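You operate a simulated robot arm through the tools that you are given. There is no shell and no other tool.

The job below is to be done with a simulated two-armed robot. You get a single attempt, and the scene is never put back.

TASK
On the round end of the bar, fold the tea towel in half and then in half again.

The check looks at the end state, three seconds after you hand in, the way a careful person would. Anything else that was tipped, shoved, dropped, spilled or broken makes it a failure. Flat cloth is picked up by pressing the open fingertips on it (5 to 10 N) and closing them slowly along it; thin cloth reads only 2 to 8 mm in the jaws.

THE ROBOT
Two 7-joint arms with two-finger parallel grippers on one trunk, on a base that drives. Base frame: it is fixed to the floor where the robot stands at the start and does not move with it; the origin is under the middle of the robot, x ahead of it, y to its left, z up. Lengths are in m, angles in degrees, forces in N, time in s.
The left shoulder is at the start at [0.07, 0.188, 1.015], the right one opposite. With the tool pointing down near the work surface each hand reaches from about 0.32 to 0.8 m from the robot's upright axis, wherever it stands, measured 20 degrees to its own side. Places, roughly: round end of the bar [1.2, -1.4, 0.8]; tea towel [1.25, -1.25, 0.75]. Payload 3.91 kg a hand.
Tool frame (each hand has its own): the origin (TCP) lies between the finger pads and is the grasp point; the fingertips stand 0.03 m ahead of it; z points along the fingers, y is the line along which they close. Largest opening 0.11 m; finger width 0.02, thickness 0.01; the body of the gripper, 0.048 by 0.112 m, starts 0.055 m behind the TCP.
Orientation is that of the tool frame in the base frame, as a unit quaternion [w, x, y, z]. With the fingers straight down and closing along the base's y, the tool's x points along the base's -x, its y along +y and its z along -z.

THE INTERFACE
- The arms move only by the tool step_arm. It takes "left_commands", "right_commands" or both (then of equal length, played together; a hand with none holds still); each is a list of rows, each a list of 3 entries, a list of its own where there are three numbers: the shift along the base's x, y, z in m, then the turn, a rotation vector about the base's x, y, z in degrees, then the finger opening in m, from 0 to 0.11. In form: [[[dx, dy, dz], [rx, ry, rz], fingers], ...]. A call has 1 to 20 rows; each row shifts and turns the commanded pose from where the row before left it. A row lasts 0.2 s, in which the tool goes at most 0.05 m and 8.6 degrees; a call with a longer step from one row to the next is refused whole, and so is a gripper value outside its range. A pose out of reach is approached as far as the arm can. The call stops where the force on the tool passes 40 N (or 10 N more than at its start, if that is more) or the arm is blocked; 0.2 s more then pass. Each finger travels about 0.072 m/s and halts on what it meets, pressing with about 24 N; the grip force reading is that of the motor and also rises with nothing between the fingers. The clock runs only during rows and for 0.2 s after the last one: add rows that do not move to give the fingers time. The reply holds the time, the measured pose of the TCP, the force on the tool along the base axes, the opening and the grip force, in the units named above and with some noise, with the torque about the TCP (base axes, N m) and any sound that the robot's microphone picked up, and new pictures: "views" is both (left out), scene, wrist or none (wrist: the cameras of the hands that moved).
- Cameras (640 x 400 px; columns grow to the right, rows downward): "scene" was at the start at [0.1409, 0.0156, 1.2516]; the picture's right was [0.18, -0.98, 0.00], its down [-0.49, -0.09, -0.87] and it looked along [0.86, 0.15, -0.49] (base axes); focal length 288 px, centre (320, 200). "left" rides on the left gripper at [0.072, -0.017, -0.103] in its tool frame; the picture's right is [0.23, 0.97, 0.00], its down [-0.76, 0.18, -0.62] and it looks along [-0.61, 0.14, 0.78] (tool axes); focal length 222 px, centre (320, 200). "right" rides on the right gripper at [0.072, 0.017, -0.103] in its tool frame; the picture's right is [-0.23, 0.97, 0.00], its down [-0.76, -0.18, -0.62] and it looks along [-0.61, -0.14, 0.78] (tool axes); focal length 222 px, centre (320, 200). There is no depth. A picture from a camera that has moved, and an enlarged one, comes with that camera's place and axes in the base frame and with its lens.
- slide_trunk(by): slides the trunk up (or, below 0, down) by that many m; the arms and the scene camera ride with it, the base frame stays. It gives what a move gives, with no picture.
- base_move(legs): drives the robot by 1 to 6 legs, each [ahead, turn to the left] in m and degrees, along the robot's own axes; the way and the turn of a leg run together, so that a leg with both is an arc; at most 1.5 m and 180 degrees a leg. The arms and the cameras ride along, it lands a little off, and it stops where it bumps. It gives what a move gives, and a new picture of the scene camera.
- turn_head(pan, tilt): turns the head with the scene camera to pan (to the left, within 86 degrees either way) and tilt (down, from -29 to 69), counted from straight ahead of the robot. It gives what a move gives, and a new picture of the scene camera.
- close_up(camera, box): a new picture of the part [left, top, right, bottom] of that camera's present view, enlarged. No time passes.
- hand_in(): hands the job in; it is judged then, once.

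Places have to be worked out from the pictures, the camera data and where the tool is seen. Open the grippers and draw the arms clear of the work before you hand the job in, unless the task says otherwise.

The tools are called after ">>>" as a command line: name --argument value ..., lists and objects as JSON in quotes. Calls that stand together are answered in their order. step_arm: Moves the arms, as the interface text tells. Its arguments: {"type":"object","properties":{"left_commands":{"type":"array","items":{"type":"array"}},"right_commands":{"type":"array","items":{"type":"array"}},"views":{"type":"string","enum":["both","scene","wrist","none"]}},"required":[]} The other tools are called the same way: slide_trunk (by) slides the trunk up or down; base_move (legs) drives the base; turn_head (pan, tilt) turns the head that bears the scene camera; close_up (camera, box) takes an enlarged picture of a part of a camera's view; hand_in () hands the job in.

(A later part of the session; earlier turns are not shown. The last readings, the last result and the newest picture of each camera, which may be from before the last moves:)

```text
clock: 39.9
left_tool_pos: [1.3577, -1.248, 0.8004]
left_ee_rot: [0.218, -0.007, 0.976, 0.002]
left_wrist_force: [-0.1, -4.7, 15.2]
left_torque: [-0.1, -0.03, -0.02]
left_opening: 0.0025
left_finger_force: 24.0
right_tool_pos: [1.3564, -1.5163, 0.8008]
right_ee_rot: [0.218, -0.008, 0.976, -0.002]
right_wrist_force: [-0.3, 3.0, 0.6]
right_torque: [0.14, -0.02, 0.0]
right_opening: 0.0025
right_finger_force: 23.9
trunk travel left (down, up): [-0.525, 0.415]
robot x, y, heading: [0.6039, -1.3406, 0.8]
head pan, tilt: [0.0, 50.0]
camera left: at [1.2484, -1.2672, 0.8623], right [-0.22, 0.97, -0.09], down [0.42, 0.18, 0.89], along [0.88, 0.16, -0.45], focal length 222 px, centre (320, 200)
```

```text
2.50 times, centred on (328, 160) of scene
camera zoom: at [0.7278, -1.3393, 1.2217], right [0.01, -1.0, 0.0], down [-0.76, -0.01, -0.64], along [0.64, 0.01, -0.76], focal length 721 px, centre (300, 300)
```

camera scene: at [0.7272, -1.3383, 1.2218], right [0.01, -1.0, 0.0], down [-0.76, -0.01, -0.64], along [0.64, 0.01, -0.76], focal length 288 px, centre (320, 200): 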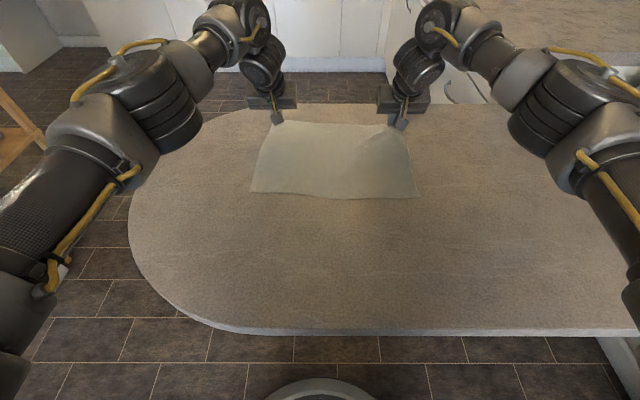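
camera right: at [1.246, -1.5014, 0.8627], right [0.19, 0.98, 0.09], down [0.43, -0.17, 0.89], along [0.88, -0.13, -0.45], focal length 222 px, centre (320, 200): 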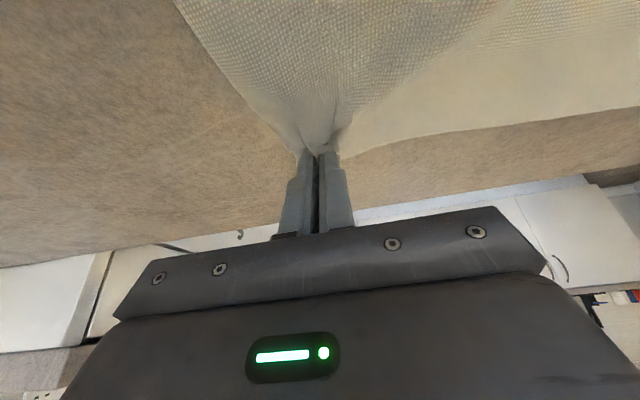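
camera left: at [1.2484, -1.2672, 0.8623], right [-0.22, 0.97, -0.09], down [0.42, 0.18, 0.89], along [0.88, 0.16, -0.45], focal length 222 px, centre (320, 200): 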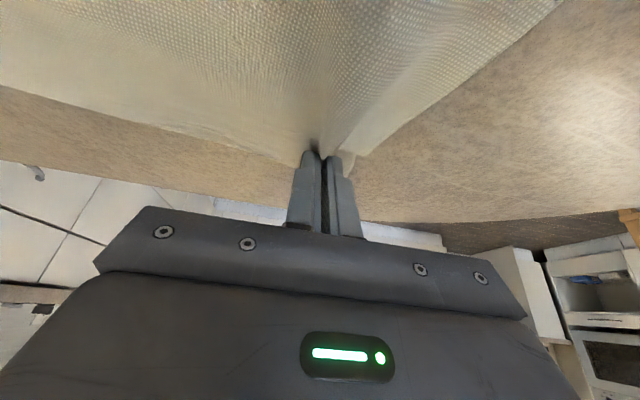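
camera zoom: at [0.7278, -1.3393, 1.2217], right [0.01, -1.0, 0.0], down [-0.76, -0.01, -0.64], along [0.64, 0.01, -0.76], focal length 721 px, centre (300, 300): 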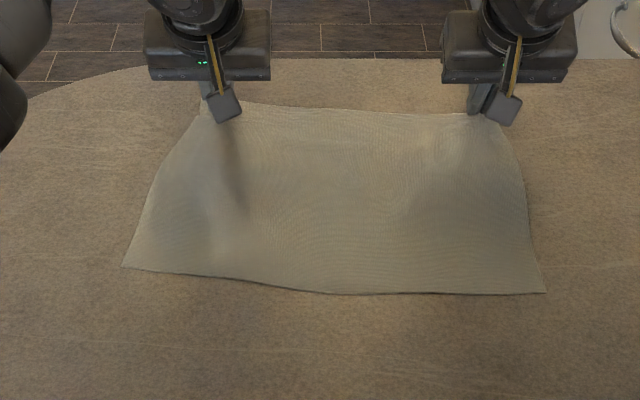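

Near edge now runs from about [1.145, -1.18] to [1.121, -1.54]. I lift both corners along an arc toward me, tilting the fingers further forward, first up to the apex.

>>> step_arm --left_commands '[[[-0.0027, 0.0011, 0.0188], [0, -2.5, 0], 0.0], [[-0.0065, 0.0011, 0.0181], [0, -2.5, 0], 0.0], [[-0.0101, 0.0011, 0.0166], [0, -2.5, 0], 0.0], [[-0.0134, 0.0011, 0.0145], [0, -2.5, 0], 0.0], [[-0.0162, 0.0011, 0.0117], [0, -2.5, 0], 0.0], [[-0.0183, 0.0011, 0.0085], [0, -2.5, 0], 0.0], [[-0.0198, 0.0011, 0.005], [0, -2.5, 0], 0.0], [[-0.0206, 0.0011, 0.0012], [0, -2.5, 0], 0.0]]' --right_commands '[[[-0.0029, 0.0011, 0.0188], [0, -2.5, 0], 0.0], [[-0.0072, 0.0011, 0.0181], [0, -2.5, 0], 0.0], [[-0.0113, 0.0011, 0.0166], [0, -2.5, 0], 0.0], [[-0.015, 0.0011, 0.0145], [0, -2.5, 0], 0.0], [[-0.0181, 0.0011, 0.0117], [0, -2.5, 0], 0.0], [[-0.0206, 0.0011, 0.0085], [0, -2.5, 0], 0.0], [[-0.0223, 0.0011, 0.005], [0, -2.5, 0], 0.0], [[-0.0231, 0.0011, 0.0012], [0, -2.5, 0], 0.0]]'

```text
clock: 41.7
left_tool_pos: [1.2499, -1.2408, 0.8937]
left_ee_rot: [0.384, -0.008, 0.923, 0.001]
left_wrist_force: [-0.5, -4.2, -0.1]
left_torque: [-0.11, 0.02, -0.1]
left_opening: 0.0026
left_finger_force: 23.8
right_tool_pos: [1.2341, -1.5099, 0.8934]
right_ee_rot: [0.384, -0.007, 0.923, -0.003]
right_wrist_force: [0.3, 4.6, -0.4]
right_torque: [0.17, -0.02, 0.04]
right_opening: 0.0022
right_finger_force: 23.9
trunk travel left (down, up): [-0.525, 0.415]
robot x, y, heading: [0.6046, -1.3396, 0.7]
head pan, tilt: [0.0, 50.0]
camera scene: at [0.7287, -1.3389, 1.2215], right [0.01, -1.0, 0.0], down [-0.77, -0.01, -0.64], along [0.64, 0.01, -0.77], focal length 288 px, centre (320, 200)
camera right: at [1.1102, -1.4938, 0.915], right [0.15, 0.98, 0.15], down [0.1, -0.17, 0.98], along [0.98, -0.13, -0.12], focal length 222 px, centre (320, 200)
camera left: at [1.1259, -1.2597, 0.9158], right [-0.18, 0.97, -0.16], down [0.09, 0.18, 0.98], along [0.98, 0.16, -0.12], focal length 222 px, centre (320, 200)
```

scene: 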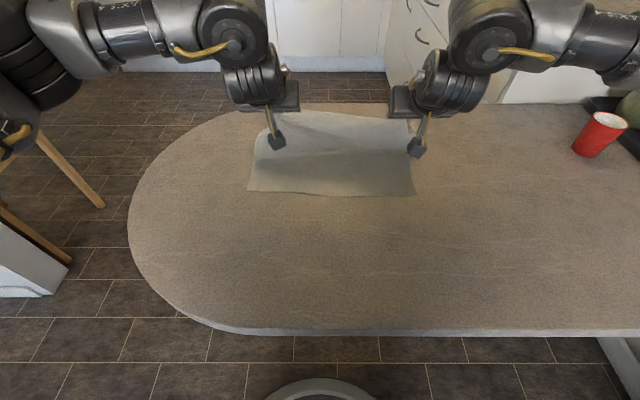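
right: 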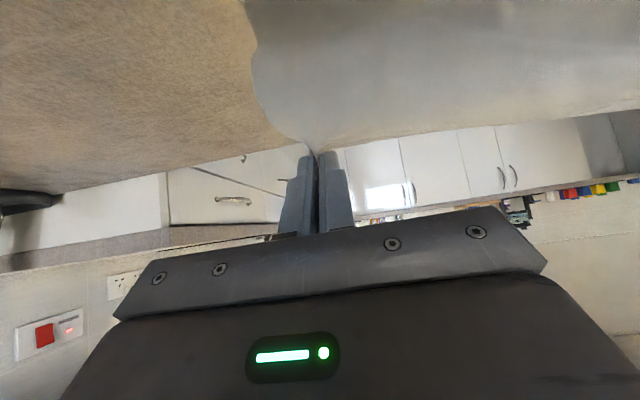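
left: 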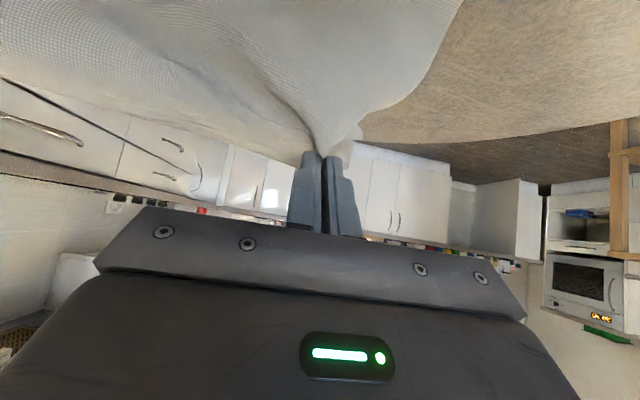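

Both corners are held and the far half is up, with a small lateral tension of about 4 N between hands. I continue the arc over and down toward the near edge, easing the tension a little.

>>> step_arm --left_commands '[[[-0.0206, 0.0006, -0.0026], [0, -2.5, 0], 0.0], [[-0.0198, 0.0006, -0.0064], [0, -2.5, 0], 0.0], [[-0.0183, 0.0006, -0.0099], [0, -2.5, 0], 0.0], [[-0.0162, 0.0006, -0.0131], [0, -2.5, 0], 0.0], [[-0.0134, 0.0006, -0.0159], [0, -2.5, 0], 0.0], [[-0.0101, 0.0006, -0.018], [0, -2.5, 0], 0.0]]' --right_commands '[[[-0.0231, 0.0016, -0.0026], [0, -2.5, 0], 0.0], [[-0.0223, 0.0016, -0.0064], [0, -2.5, 0], 0.0], [[-0.0206, 0.0016, -0.0099], [0, -2.5, 0], 0.0], [[-0.0181, 0.0016, -0.0131], [0, -2.5, 0], 0.0], [[-0.015, 0.0016, -0.0159], [0, -2.5, 0], 0.0], [[-0.0113, 0.0016, -0.018], [0, -2.5, 0], 0.0]]'

```text
clock: 42.7
left_tool_pos: [1.2468, -1.2299, 0.8548]
left_ee_rot: [0.46, -0.004, 0.888, -0.01]
left_wrist_force: [-3.1, -25.6, 0.3]
left_torque: [-0.57, 0.12, -0.56]
left_opening: 0.0022
left_finger_force: 23.8
left hand out of reach, approached as far as the arm can: row 1, 2, 3, 4, 5
right_tool_pos: [1.2213, -1.5267, 0.8579]
right_ee_rot: [0.461, -0.011, 0.887, 0.008]
right_wrist_force: [3.2, 24.5, -0.3]
right_torque: [0.64, -0.08, 0.44]
right_opening: 0.0023
right_finger_force: 24.3
right hand out of reach, approached as far as the arm can: row 1, 2, 3, 4, 5
trunk travel left (down, up): [-0.525, 0.415]
robot x, y, heading: [0.6002, -1.3398, 0.7]
head pan, tilt: [0.0, 50.0]
stopped in row 5 (left hand): the force on the tool passed its limit at 42 N (the readings are from after the stop); the commanded pose is now the measured one
camera scene: at [0.7305, -1.3391, 1.2214], right [0.01, -1.0, 0.0], down [-0.77, -0.01, -0.64], along [0.64, 0.01, -0.77], focal length 288 px, centre (320, 200)
camera right: at [1.0939, -1.513, 0.8589], right [0.11, 0.98, 0.19], down [-0.07, -0.18, 0.98], along [0.99, -0.12, 0.05], focal length 222 px, centre (320, 200)
camera left: at [1.1207, -1.2469, 0.8561], right [-0.13, 0.97, -0.21], down [-0.07, 0.2, 0.98], along [0.99, 0.14, 0.04], focal length 222 px, centre (320, 200)
```

scene: 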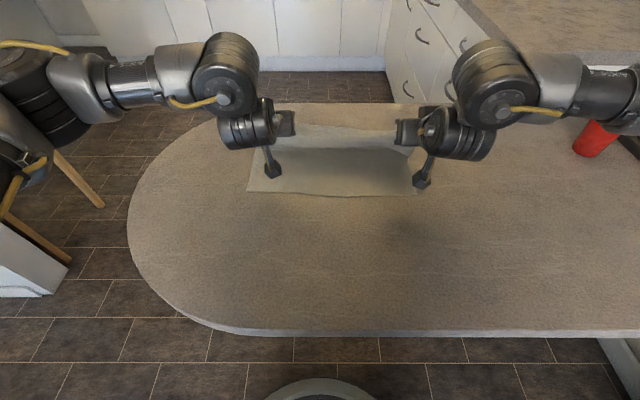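
right: 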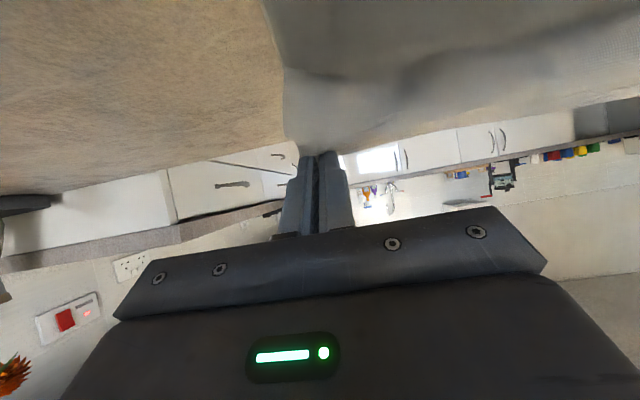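
left: 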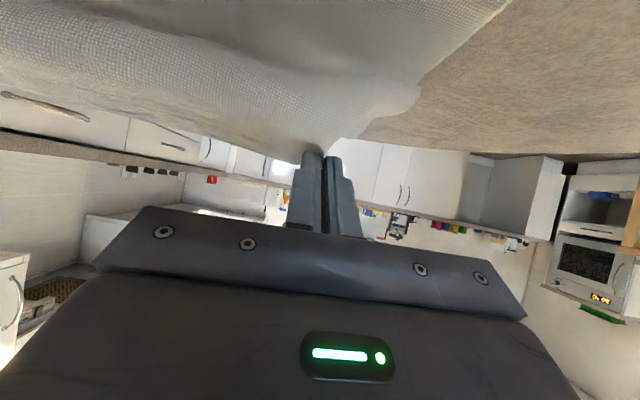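

The arms ran out of room (too close in for this tilt) and spread sideways, pulling the cloth to ~25 N, but both grips still hold. I relieve the tension by bringing the hands together and lowering them, then I'll use the base to finish the move.

>>> step_arm --left_commands '[[[0.004, -0.005, -0.005], [0, 1.5, 0], 0.0], [[0.002, -0.005, -0.005], [0, 1.5, 0], 0.0], [[0, -0.003, -0.005], [0, 1, 0], 0.0], [[0, 0, 0], [0, 0, 0], 0.0]]' --right_commands '[[[0.004, 0.005, -0.005], [0, 1.5, 0], 0.0], [[0.002, 0.005, -0.005], [0, 1.5, 0], 0.0], [[0, 0.003, -0.005], [0, 1, 0], 0.0], [[0, 0, 0], [0, 0, 0], 0.0]]' --views "scene"

```text
clock: 43.7
left_tool_pos: [1.2528, -1.2373, 0.8401]
left_ee_rot: [0.429, -0.005, 0.903, -0.006]
left_wrist_force: [-0.3, -3.5, -0.3]
left_torque: [-0.07, 0.0, -0.07]
left_opening: 0.0021
left_finger_force: 23.7
right_tool_pos: [1.2254, -1.518, 0.8424]
right_ee_rot: [0.43, -0.009, 0.903, 0.003]
right_wrist_force: [-0.3, 2.6, -0.1]
right_torque: [0.07, -0.03, 0.02]
right_opening: 0.0019
right_finger_force: 24.4
trunk travel left (down, up): [-0.525, 0.415]
robot x, y, heading: [0.6, -1.3409, 1.0]
head pan, tilt: [0.0, 50.0]
camera scene: at [0.7298, -1.339, 1.2214], right [0.01, -1.0, 0.0], down [-0.77, -0.01, -0.64], along [0.64, 0.01, -0.77], focal length 288 px, centre (320, 200)
```

scene: 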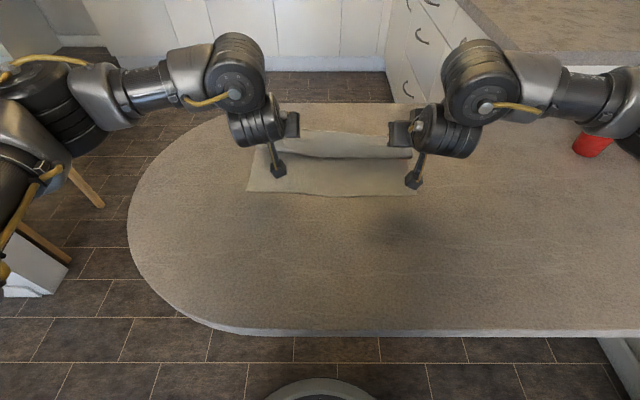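

Tension is down to ~3 N and the fold is forming. I lower both hands a bit more, then back the base up 0.10 m, which carries the held edge straight to the near edge.

>>> step_arm --left_commands '[[[0, -0.001, -0.008], [0, 0, 0], 0.0], [[0, -0.001, -0.008], [0, 0, 0], 0.0], [[0, 0, -0.004], [0, 0, 0], 0.0]]' --right_commands '[[[0, 0.001, -0.008], [0, 0, 0], 0.0], [[0, 0.001, -0.008], [0, 0, 0], 0.0], [[0, 0, -0.004], [0, 0, 0], 0.0]]' --views "none"

>>> base_move --legs '[[-0.09, 0]]'

```text
clock: 44.5
left_tool_pos: [1.2535, -1.2401, 0.8201]
left_ee_rot: [0.429, -0.005, 0.903, -0.006]
left_wrist_force: [0.7, 0.1, 0.2]
left_torque: [-0.02, 0.01, -0.02]
left_opening: 0.002
left_finger_force: 23.9
right_tool_pos: [1.2254, -1.5146, 0.8225]
right_ee_rot: [0.43, -0.01, 0.903, 0.004]
right_wrist_force: [-0.5, 0.5, 0.3]
right_torque: [0.01, -0.03, 0.01]
right_opening: 0.0021
right_finger_force: 23.7
trunk travel left (down, up): [-0.525, 0.415]
robot x, y, heading: [0.6015, -1.3404, 0.8]
head pan, tilt: [0.0, 50.0]
```

```text
clock: 45.6
left_tool_pos: [1.1637, -1.2406, 0.8209]
left_ee_rot: [0.429, -0.006, 0.903, -0.006]
left_wrist_force: [-0.1, -0.9, 0.5]
left_torque: [-0.01, -0.01, -0.05]
left_opening: 0.0019
left_finger_force: 24.0
right_tool_pos: [1.1354, -1.5152, 0.8247]
right_ee_rot: [0.429, -0.009, 0.903, 0.004]
right_wrist_force: [-0.2, 0.7, 0.3]
right_torque: [0.02, 0.03, -0.01]
right_opening: 0.0019
right_finger_force: 23.9
trunk travel left (down, up): [-0.525, 0.415]
robot x, y, heading: [0.5118, -1.3433, 0.4]
head pan, tilt: [0.0, 50.0]
camera scene: at [0.6383, -1.3402, 1.2216], right [0.01, -1.0, 0.0], down [-0.77, -0.01, -0.64], along [0.64, 0.01, -0.77], focal length 288 px, centre (320, 200)
```

scene: 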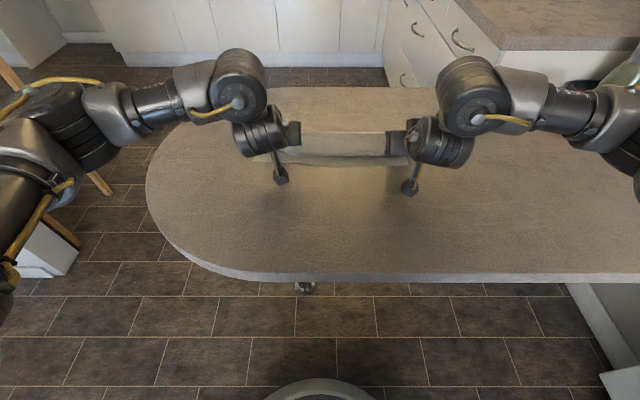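

The base carried the hands back exactly 0.09 m. I zoom in to compare the held edge with the near edge beneath.

>>> close_up --camera "scene" --box '[230, 100, 450, 238]'

>>> close_up --camera "left" --box '[0, 0, 640, 400]'

>>> close_up --camera "right" --box '[0, 0, 640, 400]'

```text
2.90 times, centred on (340, 169) of scene
camera zoom: at [0.6383, -1.3402, 1.2216], right [0.01, -1.0, 0.0], down [-0.77, -0.01, -0.64], along [0.64, 0.01, -0.77], focal length 836 px, centre (262, 290)
```

zoom: 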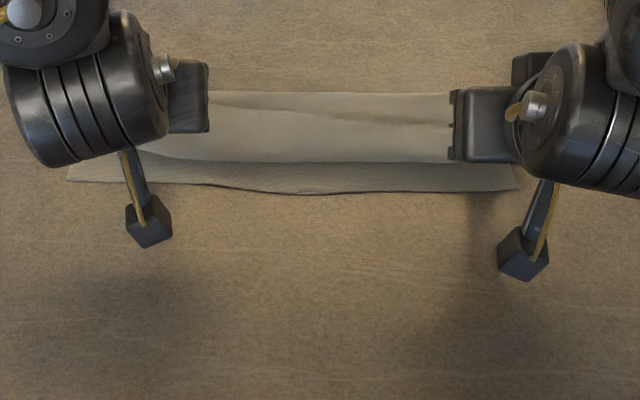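

```text
1.00 times, centred on (320, 200) of left (not enlarged: the box is as wide or as high as the picture)
camera zoom: at [1.0372, -1.2593, 0.8301], right [-0.15, 0.97, -0.19], down [0.0, 0.19, 0.98], along [0.99, 0.14, -0.03], focal length 222 px, centre (320, 200)
```

zoom: 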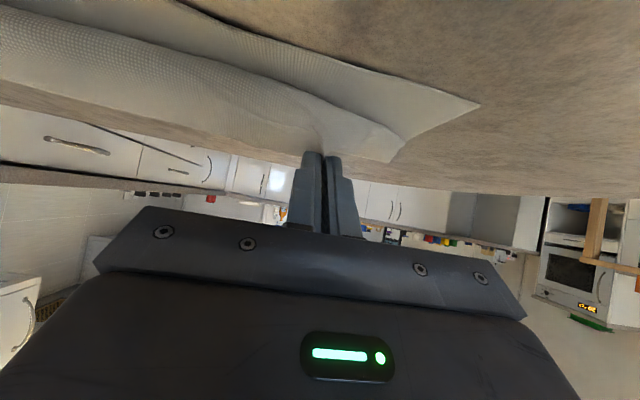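

```text
1.00 times, centred on (320, 200) of right (not enlarged: the box is as wide or as high as the picture)
camera zoom: at [1.0082, -1.5017, 0.8325], right [0.12, 0.98, 0.18], down [0.0, -0.18, 0.98], along [0.99, -0.12, -0.02], focal length 222 px, centre (320, 200)
```

zoom: 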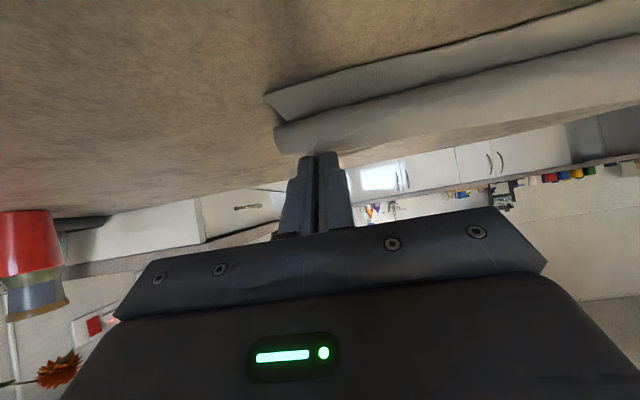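

The near edge lies at x≈1.12–1.127 and the held edge needs another ~0.03 m toward me; the upper layer's corners are about aligned on the right and ~1.6 cm inside on the left. I back up another 0.03 m.

>>> base_move --legs '[[-0.03, 0]]'

```text
clock: 46.5
left_tool_pos: [1.132, -1.241, 0.8198]
left_ee_rot: [0.429, -0.005, 0.903, -0.006]
left_wrist_force: [0.1, 0.1, 0.9]
left_torque: [0.02, -0.01, -0.03]
left_opening: 0.0021
left_finger_force: 24.0
right_tool_pos: [1.1048, -1.5156, 0.8224]
right_ee_rot: [0.429, -0.009, 0.903, 0.004]
right_wrist_force: [0.1, 0.5, 0.2]
right_torque: [0.03, 0.01, 0.0]
right_opening: 0.0022
right_finger_force: 23.7
trunk travel left (down, up): [-0.525, 0.415]
robot x, y, heading: [0.4821, -1.3421, 1.1]
head pan, tilt: [0.0, 50.0]
camera scene: at [0.6089, -1.3406, 1.2215], right [0.01, -1.0, 0.0], down [-0.77, -0.01, -0.64], along [0.64, 0.01, -0.77], focal length 288 px, centre (320, 200)
```

scene: 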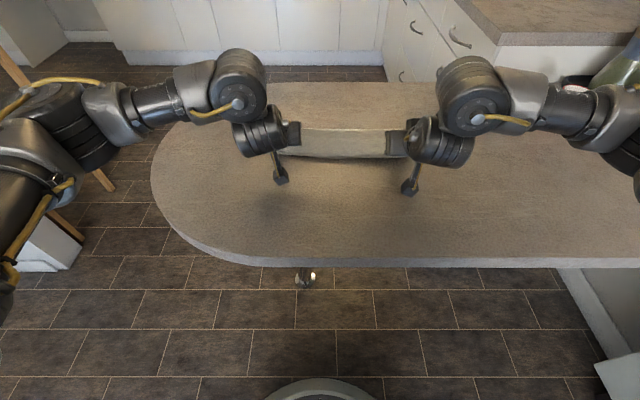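

Now I fine-tune: left slightly nearer, right slightly farther, both shifted left ~9 mm and lowered so the held edge rests on the lower layer.

>>> step_arm --left_commands '[[[-0.003, 0.003, -0.006], [0, -2, 0], 0.0], [[-0.003, 0.003, -0.006], [0, -2, 0], 0.0], [[-0.002, 0.003, -0.006], [0, -2, 0], 0.0], [[0, 0, 0], [0, 0, 0], 0.0]]' --right_commands '[[[0.003, 0.003, -0.006], [0, -2, 0], 0.0], [[0.003, 0.003, -0.006], [0, -2, 0], 0.0], [[0.003, 0.003, -0.007], [0, -2, 0], 0.0], [[0, 0, 0], [0, 0, 0], 0.0]]'

```text
clock: 47.5
left_tool_pos: [1.1261, -1.2339, 0.8022]
left_ee_rot: [0.476, -0.004, 0.879, -0.008]
left_wrist_force: [0.3, -0.5, 0.9]
left_torque: [-0.03, -0.02, -0.02]
left_opening: 0.0018
left_finger_force: 24.3
right_tool_pos: [1.1126, -1.507, 0.8045]
right_ee_rot: [0.477, -0.008, 0.879, 0.003]
right_wrist_force: [-0.1, 0.9, 0.8]
right_torque: [-0.02, -0.01, 0.02]
right_opening: 0.002
right_finger_force: 23.8
trunk travel left (down, up): [-0.525, 0.415]
robot x, y, heading: [0.484, -1.3434, 0.7]
head pan, tilt: [0.0, 50.0]
camera scene: at [0.6096, -1.3407, 1.2215], right [0.01, -1.0, 0.0], down [-0.77, -0.01, -0.64], along [0.64, 0.01, -0.77], focal length 288 px, centre (320, 200)
camera right: at [0.987, -1.493, 0.8005], right [0.11, 0.98, 0.19], down [-0.1, -0.18, 0.98], along [0.99, -0.12, 0.08], focal length 222 px, centre (320, 200)
camera left: at [0.9992, -1.251, 0.7986], right [-0.13, 0.97, -0.21], down [-0.11, 0.19, 0.98], along [0.99, 0.14, 0.08], focal length 222 px, centre (320, 200)
```

scene: 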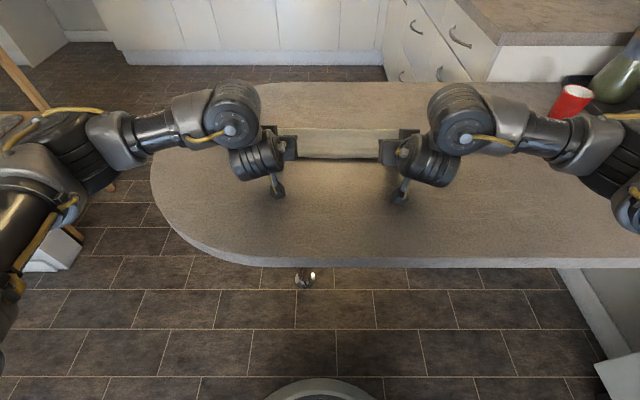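
right: 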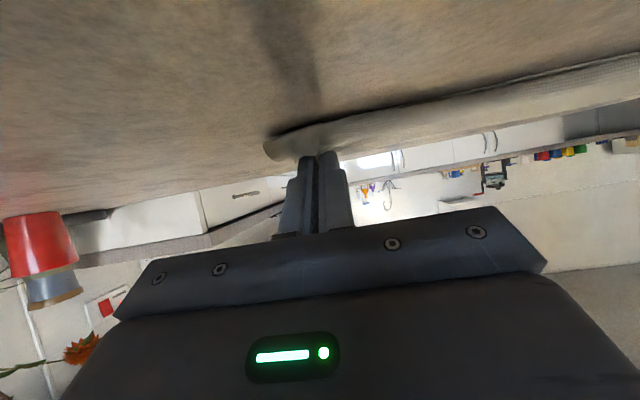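
left: 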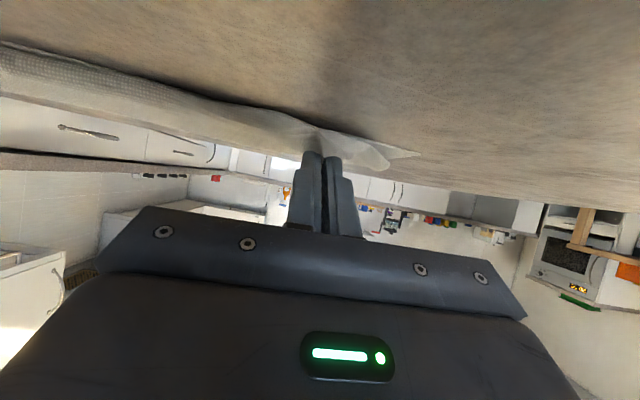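

The held edge now looks laid almost over the near edge. I zoom in from the scene camera before releasing.

>>> close_up --camera "scene" --box '[240, 90, 440, 215]'

>>> close_up --camera "left" --box '[200, 80, 460, 240]'

>>> close_up --camera "right" --box '[200, 80, 460, 240]'

```text
3.20 times, centred on (340, 152) of scene
camera zoom: at [0.6096, -1.3407, 1.2215], right [0.01, -1.0, 0.0], down [-0.77, -0.01, -0.64], along [0.64, 0.01, -0.77], focal length 923 px, centre (256, 352)
```

zoom: 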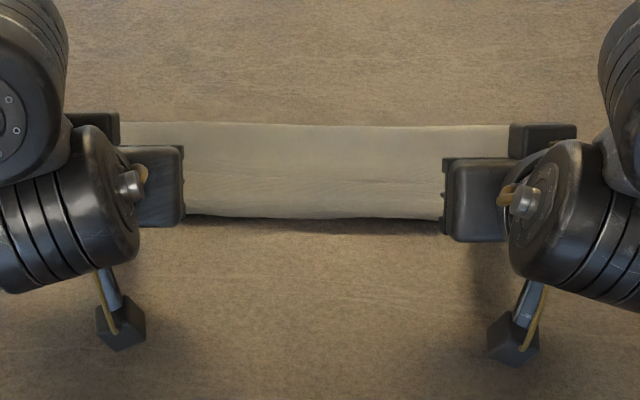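

```text
2.46 times, centred on (330, 160) of left
camera zoom: at [0.9992, -1.251, 0.7986], right [-0.13, 0.97, -0.21], down [-0.11, 0.19, 0.98], along [0.99, 0.14, 0.08], focal length 547 px, centre (295, 298)
```

zoom: 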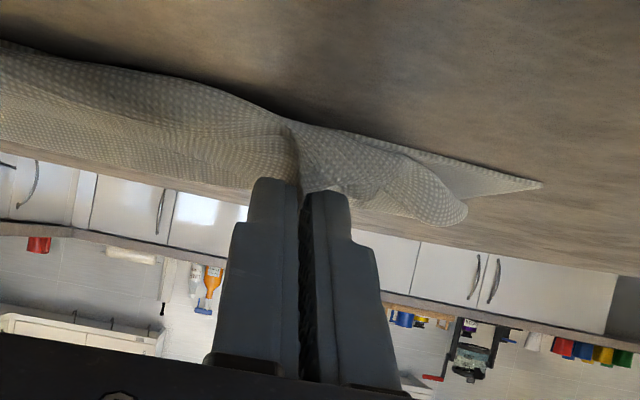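

```text
2.46 times, centred on (330, 160) of right
camera zoom: at [0.987, -1.493, 0.8005], right [0.11, 0.98, 0.19], down [-0.1, -0.18, 0.98], along [0.99, -0.12, 0.08], focal length 547 px, centre (295, 298)
```

zoom: 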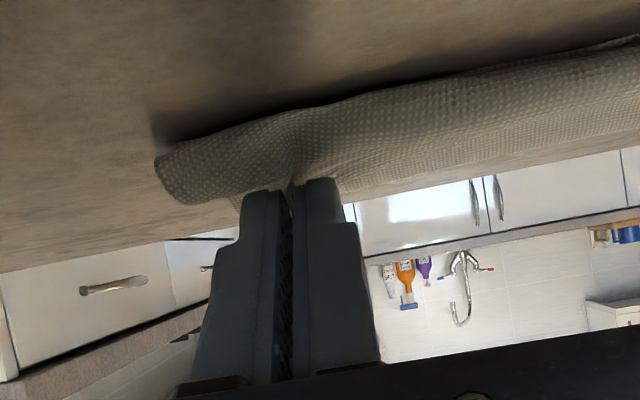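

The top layer has curled past the near edge and the crease sits too near (x≈1.21 instead of ≈1.256), because the cloth rolls under the fingertips. I lift both hands up and forward to open the loop, then I'll come back with the flap taut and release it from a small height.

>>> step_arm --left_commands '[[[0.008, 0, 0.02], [0, 0, 0], 0.0], [[0.008, 0, 0.02], [0, 0, 0], 0.0], [[0.01, 0, 0.02], [0, 0, 0], 0.0], [[0.017, 0, 0.012], [0, 0, 0], 0.0], [[0.017, 0, 0.012], [0, 0, 0], 0.0], [[0.017, 0, 0.01], [0, 0, 0], 0.0], [[0.017, 0, -0.003], [0, 0, 0], 0.0], [[0.017, 0, -0.003], [0, 0, 0], 0.0], [[0.017, 0, -0.004], [0, 0, 0], 0.0], [[0, 0, 0], [0, 0, 0], 0.0]]' --right_commands '[[[0.009, 0, 0.019], [0, 0, 0], 0.0], [[0.009, 0, 0.019], [0, 0, 0], 0.0], [[0.011, 0, 0.02], [0, 0, 0], 0.0], [[0.017, 0, 0.012], [0, 0, 0], 0.0], [[0.017, 0, 0.012], [0, 0, 0], 0.0], [[0.017, 0, 0.01], [0, 0, 0], 0.0], [[0.017, 0, -0.003], [0, 0, 0], 0.0], [[0.017, 0, -0.003], [0, 0, 0], 0.0], [[0.017, 0, -0.004], [0, 0, 0], 0.0], [[0, 0, 0], [0, 0, 0], 0.0]]'

>>> close_up --camera "scene" --box '[220, 70, 460, 220]'

```text
clock: 49.7
left_tool_pos: [1.2525, -1.233, 0.8853]
left_ee_rot: [0.477, -0.005, 0.879, -0.007]
left_wrist_force: [-0.4, -1.0, -0.2]
left_torque: [-0.03, 0.0, -0.02]
left_opening: 0.0021
left_finger_force: 23.9
right_tool_pos: [1.2461, -1.5078, 0.8862]
right_ee_rot: [0.477, -0.008, 0.879, 0.003]
right_wrist_force: [-0.7, 1.3, -1.2]
right_torque: [0.01, 0.02, 0.03]
right_opening: 0.0021
right_finger_force: 24.0
trunk travel left (down, up): [-0.525, 0.415]
robot x, y, heading: [0.4845, -1.3395, 0.8]
head pan, tilt: [0.0, 50.0]
camera scene: at [0.6095, -1.3405, 1.2215], right [0.01, -1.0, 0.0], down [-0.77, -0.01, -0.64], along [0.64, 0.01, -0.77], focal length 288 px, centre (320, 200)
camera right: at [1.1193, -1.4927, 0.8823], right [0.11, 0.98, 0.19], down [-0.1, -0.18, 0.98], along [0.99, -0.12, 0.08], focal length 222 px, centre (320, 200)
camera left: at [1.1274, -1.2503, 0.8823], right [-0.13, 0.97, -0.21], down [-0.11, 0.19, 0.98], along [0.99, 0.14, 0.08], focal length 222 px, centre (320, 200)
```

scene: 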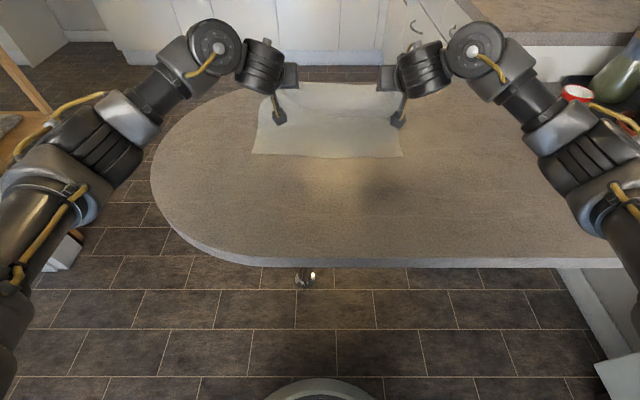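
right: 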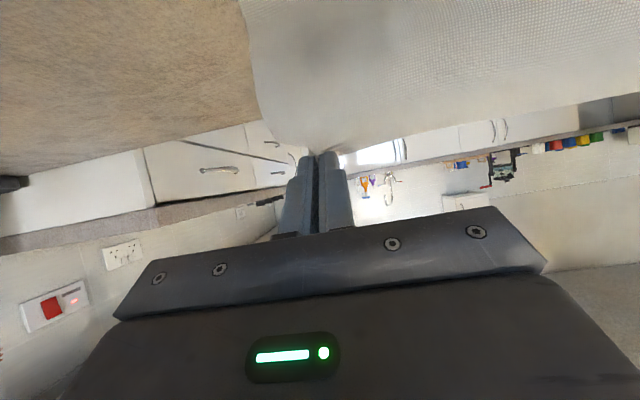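
left: 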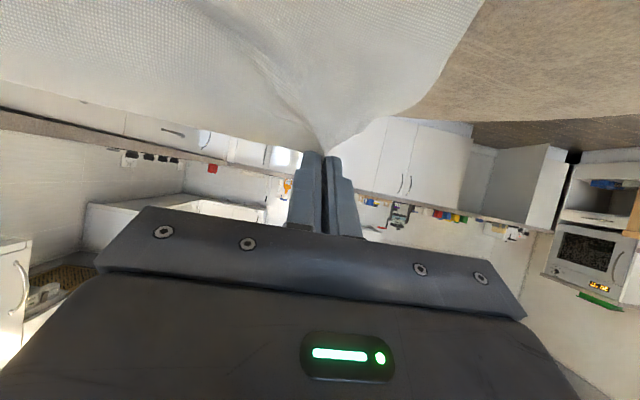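

```text
2.67 times, centred on (340, 145) of scene
camera zoom: at [0.6095, -1.3405, 1.2215], right [0.01, -1.0, 0.0], down [-0.77, -0.01, -0.64], along [0.64, 0.01, -0.77], focal length 769 px, centre (267, 347)
```

zoom: 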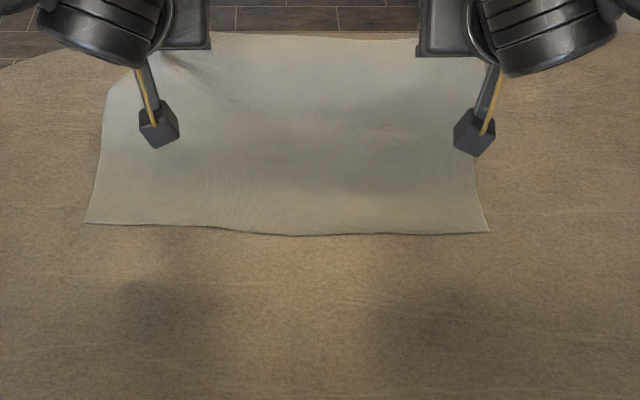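

The loop is open again and the near edge hasn't moved (≈[1.134, -1.172] to [1.124, -1.529]). Now I bring the edge back along a taut arc, stopping with the flap about 25° above the surface.

>>> step_arm --left_commands '[[[-0.0145, 0.0005, 0.0067], [0, 0, 0], 0.0], [[-0.0147, 0.0005, -0.0015], [0, 0, 0], 0.0], [[-0.0146, 0.0005, -0.0015], [0, 0, 0], 0.0], [[-0.0136, 0.0005, -0.0055], [0, 0, 0], 0.0], [[-0.0136, 0.0005, -0.0055], [0, 0, 0], 0.0], [[-0.0117, 0.0005, -0.009], [0, 0, 0], 0.0], [[-0.0117, 0.0005, -0.009], [0, 0, 0], 0.0], [[-0.0149, 0, -0.0185], [0, 0, 0], 0.0], [[-0.0076, 0, -0.0137], [0, 0, 0], 0.0], [[0, 0, 0], [0, 0, 0], 0.0]]' --right_commands '[[[-0.0145, 0.0005, 0.0067], [0, 0, 0], 0.0], [[-0.0147, 0.0005, -0.0015], [0, 0, 0], 0.0], [[-0.0146, 0.0005, -0.0015], [0, 0, 0], 0.0], [[-0.0136, 0.0005, -0.0055], [0, 0, 0], 0.0], [[-0.0136, 0.0005, -0.0055], [0, 0, 0], 0.0], [[-0.0117, 0.0005, -0.009], [0, 0, 0], 0.0], [[-0.0117, 0.0005, -0.009], [0, 0, 0], 0.0], [[-0.0149, 0, -0.0185], [0, 0, 0], 0.0], [[-0.0076, 0, -0.0137], [0, 0, 0], 0.0], [[0, 0, 0], [0, 0, 0], 0.0]]'

>>> close_up --camera "scene" --box '[220, 70, 460, 220]'

```text
clock: 51.9
left_tool_pos: [1.1385, -1.2282, 0.8268]
left_ee_rot: [0.476, -0.005, 0.88, -0.007]
left_wrist_force: [0.5, -0.2, -0.1]
left_torque: [-0.05, -0.05, -0.01]
left_opening: 0.0021
left_finger_force: 24.0
right_tool_pos: [1.1286, -1.5031, 0.8258]
right_ee_rot: [0.474, -0.009, 0.88, 0.004]
right_wrist_force: [0.3, 1.4, -0.7]
right_torque: [0.01, 0.0, 0.0]
right_opening: 0.0019
right_finger_force: 24.2
trunk travel left (down, up): [-0.525, 0.415]
robot x, y, heading: [0.4812, -1.3415, 0.6]
head pan, tilt: [0.0, 50.0]
camera scene: at [0.6114, -1.3407, 1.2208], right [0.01, -1.0, 0.0], down [-0.77, -0.01, -0.64], along [0.64, 0.01, -0.77], focal length 288 px, centre (320, 200)
camera right: at [1.0022, -1.4893, 0.8222], right [0.1, 0.98, 0.19], down [-0.1, -0.18, 0.98], along [0.99, -0.12, 0.08], focal length 222 px, centre (320, 200)
camera left: at [1.013, -1.2459, 0.8231], right [-0.13, 0.97, -0.21], down [-0.1, 0.19, 0.98], along [0.99, 0.15, 0.08], focal length 222 px, centre (320, 200)
```

scene: 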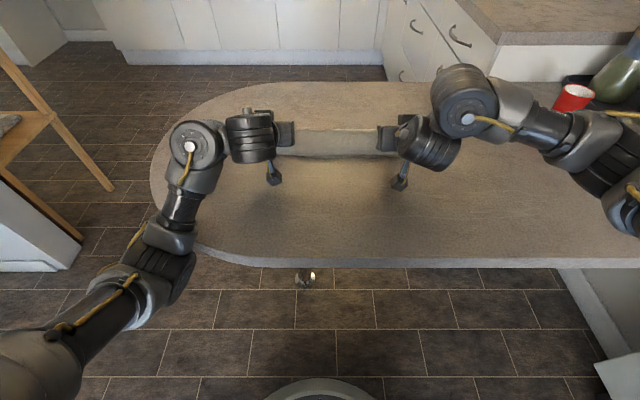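
right: 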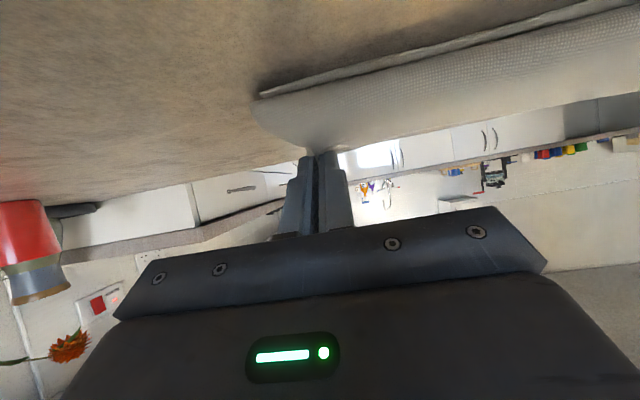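
left: 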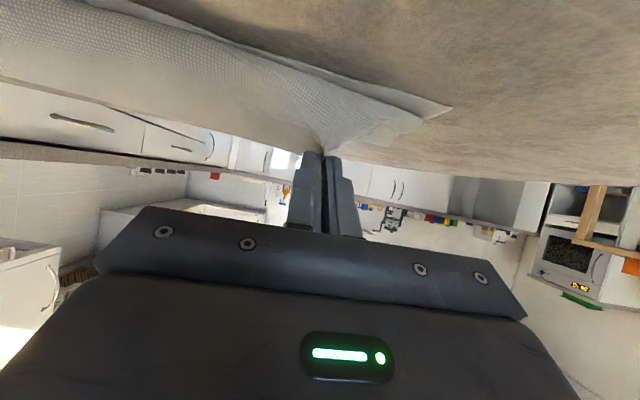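

```text
2.67 times, centred on (340, 145) of scene
camera zoom: at [0.6114, -1.3407, 1.2208], right [0.01, -1.0, 0.0], down [-0.77, -0.01, -0.64], along [0.64, 0.01, -0.77], focal length 769 px, centre (267, 347)
```

zoom: 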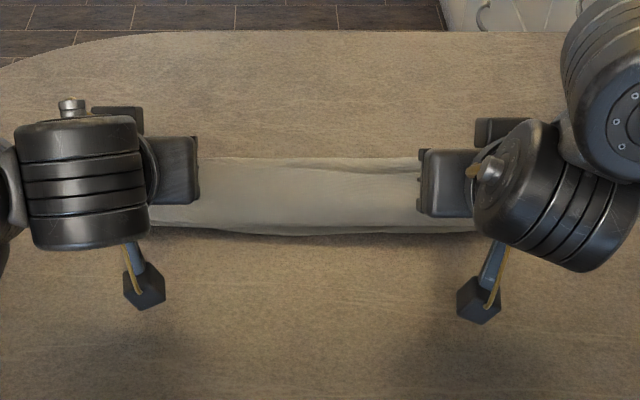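

The upper layer hangs straight down from the grip and rolls the crease too near (x≈1.21); I need a flatter grip angle and the hands further out. I first lift forward again to reopen the loop.

>>> step_arm --left_commands '[[[0.005, 0, 0.018], [0, 0, 0], 0.0], [[0.012, 0, 0.015], [0, 0, 0], 0.0], [[0.017, 0, 0.012], [0, 0, 0], 0.0], [[0.017, 0, 0.008], [0, 0, 0], 0.0], [[0.017, 0, 0.004], [0, 0, 0], 0.0], [[0.017, 0, 0], [0, 0, 0], 0.0], [[0.017, 0, -0.002], [0, 0, 0], 0.0], [[0.01, 0, 0], [0, 0, 0], 0.0]]' --right_commands '[[[0.005, 0, 0.018], [0, 0, 0], 0.0], [[0.012, 0, 0.015], [0, 0, 0], 0.0], [[0.017, 0, 0.012], [0, 0, 0], 0.0], [[0.017, 0, 0.008], [0, 0, 0], 0.0], [[0.017, 0, 0.004], [0, 0, 0], 0.0], [[0.017, 0, 0], [0, 0, 0], 0.0], [[0.017, 0, -0.002], [0, 0, 0], 0.0], [[0.012, 0, 0], [0, 0, 0], 0.0]]' --views "scene"

>>> base_move --legs '[[-0.06, 0]]'

```text
clock: 53.7
left_tool_pos: [1.2481, -1.2289, 0.8845]
left_ee_rot: [0.476, -0.005, 0.879, -0.006]
left_wrist_force: [-0.5, -0.7, 0.3]
left_torque: [-0.02, 0.02, 0.01]
left_opening: 0.0022
left_finger_force: 24.0
right_tool_pos: [1.2446, -1.5035, 0.8832]
right_ee_rot: [0.475, -0.01, 0.88, 0.004]
right_wrist_force: [0.2, 0.5, 0.3]
right_torque: [0.01, 0.01, 0.03]
right_opening: 0.0022
right_finger_force: 23.7
trunk travel left (down, up): [-0.525, 0.415]
robot x, y, heading: [0.4805, -1.3419, 0.6]
head pan, tilt: [0.0, 50.0]
camera scene: at [0.6101, -1.3405, 1.2213], right [0.01, -1.0, 0.0], down [-0.77, -0.01, -0.64], along [0.64, 0.01, -0.77], focal length 288 px, centre (320, 200)
```

scene: 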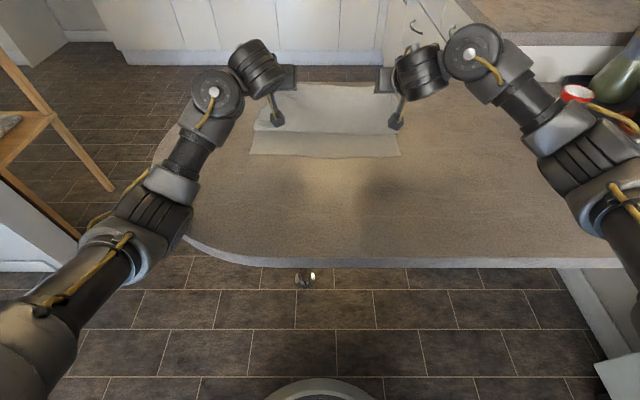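

```text
clock: 54.6
left_tool_pos: [1.1869, -1.2306, 0.8847]
left_ee_rot: [0.477, -0.005, 0.879, -0.006]
left_wrist_force: [-0.8, -0.4, 0.0]
left_torque: [-0.04, 0.03, 0.01]
left_opening: 0.002
left_finger_force: 24.3
right_tool_pos: [1.1802, -1.5039, 0.8853]
right_ee_rot: [0.477, -0.009, 0.879, 0.003]
right_wrist_force: [-1.0, -0.2, 0.8]
right_torque: [-0.02, 0.0, -0.06]
right_opening: 0.0024
right_finger_force: 24.1
trunk travel left (down, up): [-0.525, 0.415]
robot x, y, heading: [0.4224, -1.3423, 0.8]
head pan, tilt: [0.0, 50.0]
camera scene: at [0.5471, -1.3411, 1.2217], right [0.01, -1.0, 0.0], down [-0.76, -0.01, -0.64], along [0.64, 0.01, -0.76], focal length 288 px, centre (320, 200)
```

scene: 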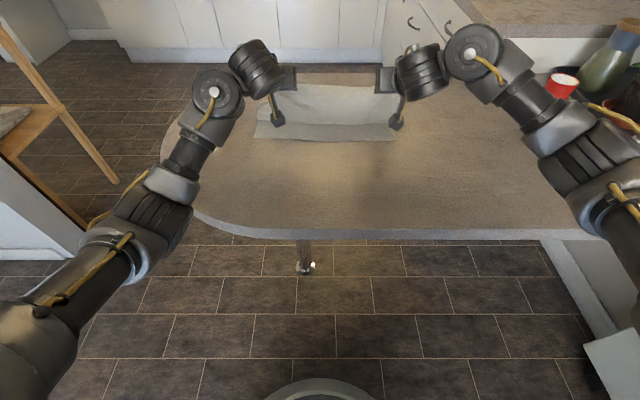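

Base is back at x≈0.42 with grips intact. Now I move the hands forward 0.06 m again while tilting the fingers to about 75° (nearly horizontal).

>>> step_arm --left_commands '[[[0.02, 0, -0.002], [0, -6, 0], 0.0], [[0.02, 0, -0.002], [0, -6, 0], 0.0], [[0.02, 0, -0.002], [0, -6, 0], 0.0], [[0, 0, 0], [0, 0, 0], 0.0]]' --right_commands '[[[0.021, 0, -0.002], [0, -6, 0], 0.0], [[0.021, 0, -0.002], [0, -6, 0], 0.0], [[0.021, 0, -0.002], [0, -6, 0], 0.0], [[0, 0, 0], [0, 0, 0], 0.0]]'

>>> close_up --camera "scene" --box '[220, 50, 460, 200]'

```text
clock: 55.6
left_tool_pos: [1.2494, -1.2292, 0.8783]
left_ee_rot: [0.609, -0.003, 0.793, -0.007]
left_wrist_force: [0.2, -0.5, -1.1]
left_torque: [-0.01, 0.02, 0.04]
left_opening: 0.0021
left_finger_force: 24.3
right_tool_pos: [1.2438, -1.5035, 0.8774]
right_ee_rot: [0.608, -0.011, 0.794, 0.002]
right_wrist_force: [-0.8, 1.6, -0.1]
right_torque: [0.03, 0.02, -0.02]
right_opening: 0.002
right_finger_force: 24.0
trunk travel left (down, up): [-0.525, 0.415]
robot x, y, heading: [0.4192, -1.3396, 0.6]
head pan, tilt: [0.0, 50.0]
camera scene: at [0.5487, -1.3413, 1.2215], right [0.01, -1.0, 0.0], down [-0.77, -0.01, -0.64], along [0.64, 0.01, -0.77], focal length 288 px, centre (320, 200)
camera right: at [1.1261, -1.4907, 0.834], right [0.04, 0.98, 0.21], down [-0.4, -0.18, 0.9], along [0.92, -0.12, 0.38], focal length 222 px, centre (320, 200)
camera left: at [1.1307, -1.2469, 0.8353], right [-0.06, 0.97, -0.23], down [-0.4, 0.19, 0.89], along [0.91, 0.15, 0.38], focal length 222 px, centre (320, 200)
```

scene: 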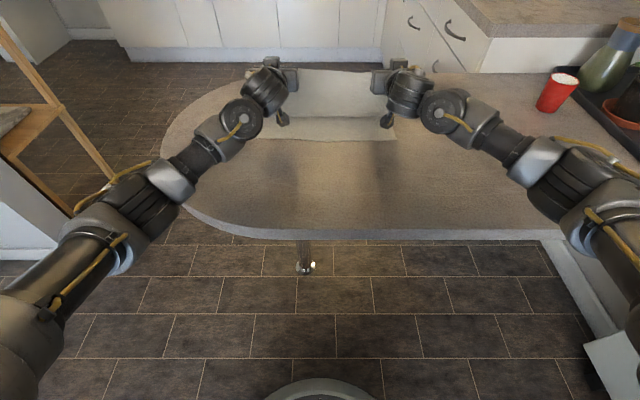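
right: 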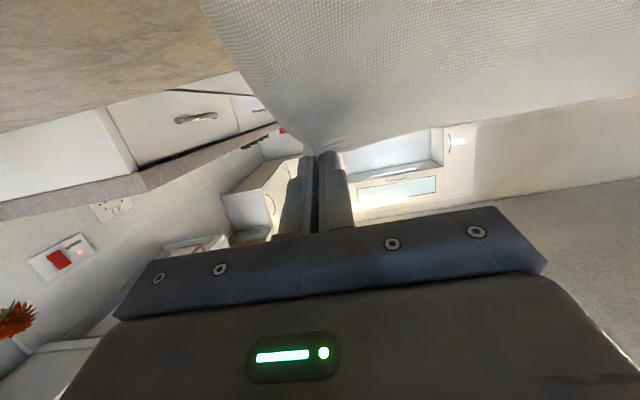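
left: 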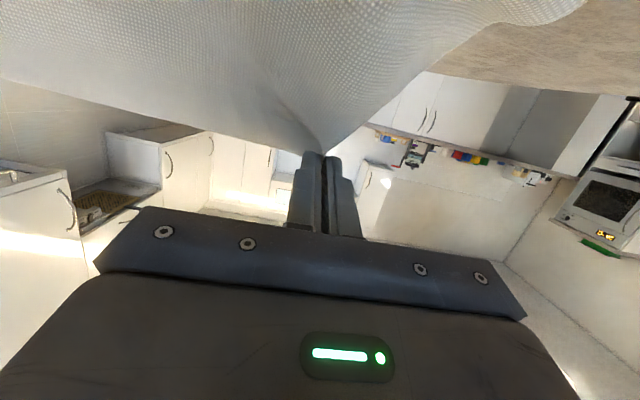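

```text
2.67 times, centred on (340, 125) of scene
camera zoom: at [0.5487, -1.3413, 1.2215], right [0.01, -1.0, 0.0], down [-0.77, -0.01, -0.64], along [0.64, 0.01, -0.77], focal length 769 px, centre (267, 400)
```

zoom: 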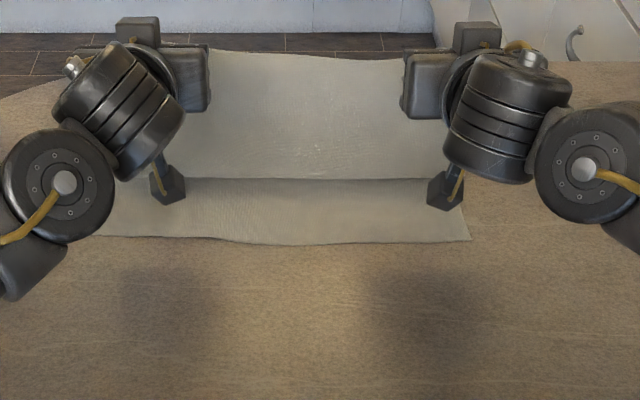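

The limiting factor is that the held edge has to end up rotated, so the cloth curls under the tips. A better way: lift the whole towel by this edge, lay its lower half down coming toward me, then carry the held edge forward onto the other edge – no wrist turn needed. I raise both hands and return the tilt to 25°.

>>> step_arm --left_commands '[[[-0.0132, 0, 0.0153], [0, 4.17, 0], 0.0], [[-0.0132, 0, 0.0153], [0, 4.17, 0], 0.0], [[-0.0132, 0, 0.0153], [0, 4.17, 0], 0.0], [[-0.0132, 0, 0.0153], [0, 4.17, 0], 0.0], [[-0.0132, 0, 0.0153], [0, 4.17, 0], 0.0], [[-0.0132, 0, 0.0153], [0, 4.17, 0], 0.0], [[-0.0132, 0, 0.0153], [0, 4.17, 0], 0.0], [[-0.0132, 0, 0.0153], [0, 4.17, 0], 0.0], [[-0.0132, 0, 0.0153], [0, 4.17, 0], 0.0], [[-0.0132, 0, 0.0153], [0, 4.17, 0], 0.0], [[-0.0132, 0, 0.0153], [0, 4.17, 0], 0.0], [[-0.0132, 0, 0.0153], [0, 4.17, 0], 0.0], [[0, 0, 0], [0, 0, 0], 0.0]]' --right_commands '[[[-0.0127, 0, 0.0153], [0, 4.17, 0], 0.0], [[-0.0127, 0, 0.0153], [0, 4.17, 0], 0.0], [[-0.0127, 0, 0.0153], [0, 4.17, 0], 0.0], [[-0.0127, 0, 0.0153], [0, 4.17, 0], 0.0], [[-0.0127, 0, 0.0153], [0, 4.17, 0], 0.0], [[-0.0127, 0, 0.0153], [0, 4.17, 0], 0.0], [[-0.0127, 0, 0.0153], [0, 4.17, 0], 0.0], [[-0.0127, 0, 0.0153], [0, 4.17, 0], 0.0], [[-0.0127, 0, 0.0153], [0, 4.17, 0], 0.0], [[-0.0127, 0, 0.0153], [0, 4.17, 0], 0.0], [[-0.0127, 0, 0.0153], [0, 4.17, 0], 0.0], [[-0.0127, 0, 0.0153], [0, 4.17, 0], 0.0], [[0, 0, 0], [0, 0, 0], 0.0]]'

```text
clock: 57.7
left_tool_pos: [1.1305, -1.2301, 1.0138]
left_ee_rot: [0.322, -0.007, 0.947, -0.006]
left_wrist_force: [0.8, -0.8, 0.7]
left_torque: [-0.01, 0.0, -0.02]
left_opening: 0.002
left_finger_force: 24.4
left hand out of reach, approached as far as the arm can: row 10
right_tool_pos: [1.1356, -1.5035, 1.0093]
right_ee_rot: [0.332, 0.0, 0.943, 0.007]
right_wrist_force: [5.4, 12.6, -2.1]
right_torque: [-0.54, -0.13, -1.69]
right_opening: 0.002
right_finger_force: 24.5
right hand out of reach, approached as far as the arm can: row 9, 10
trunk travel left (down, up): [-0.525, 0.415]
robot x, y, heading: [0.422, -1.34, 0.5]
head pan, tilt: [0.0, 50.0]
stopped in row 10 (right hand): the force on the tool passed its limit at 102 N (the readings are from after the stop); the commanded pose is now the measured one
camera scene: at [0.5499, -1.3419, 1.2213], right [0.01, -1.0, 0.0], down [-0.77, -0.01, -0.64], along [0.64, 0.01, -0.77], focal length 288 px, centre (320, 200)
camera right: at [1.0156, -1.489, 1.0446], right [0.17, 0.97, 0.16], down [0.21, -0.19, 0.96], along [0.96, -0.13, -0.23], focal length 222 px, centre (320, 200)
camera left: at [1.0111, -1.2477, 1.0523], right [-0.19, 0.97, -0.15], down [0.22, 0.19, 0.96], along [0.96, 0.15, -0.25], focal length 222 px, centre (320, 200)
```

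scene: 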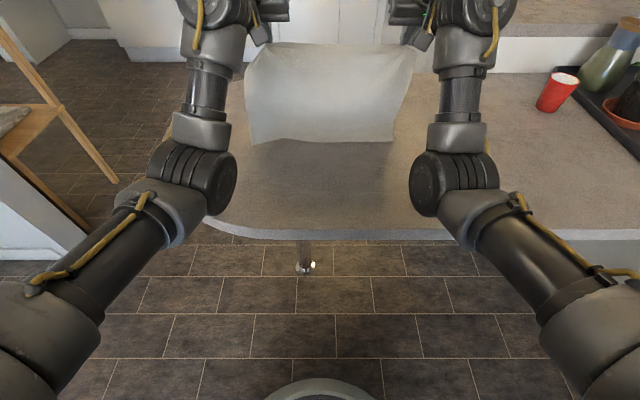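
right: 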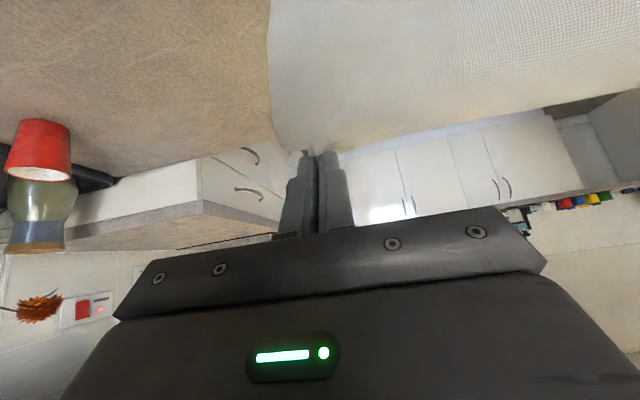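
left: 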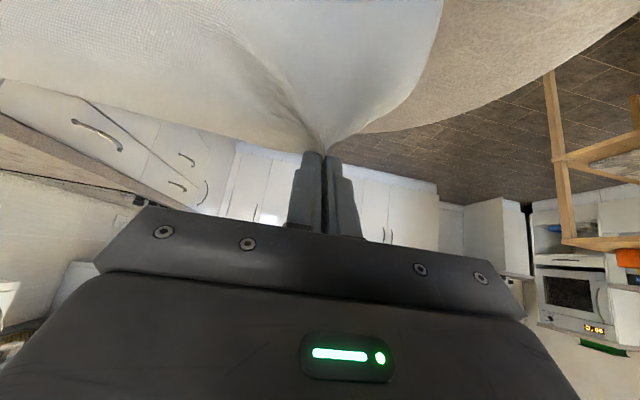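

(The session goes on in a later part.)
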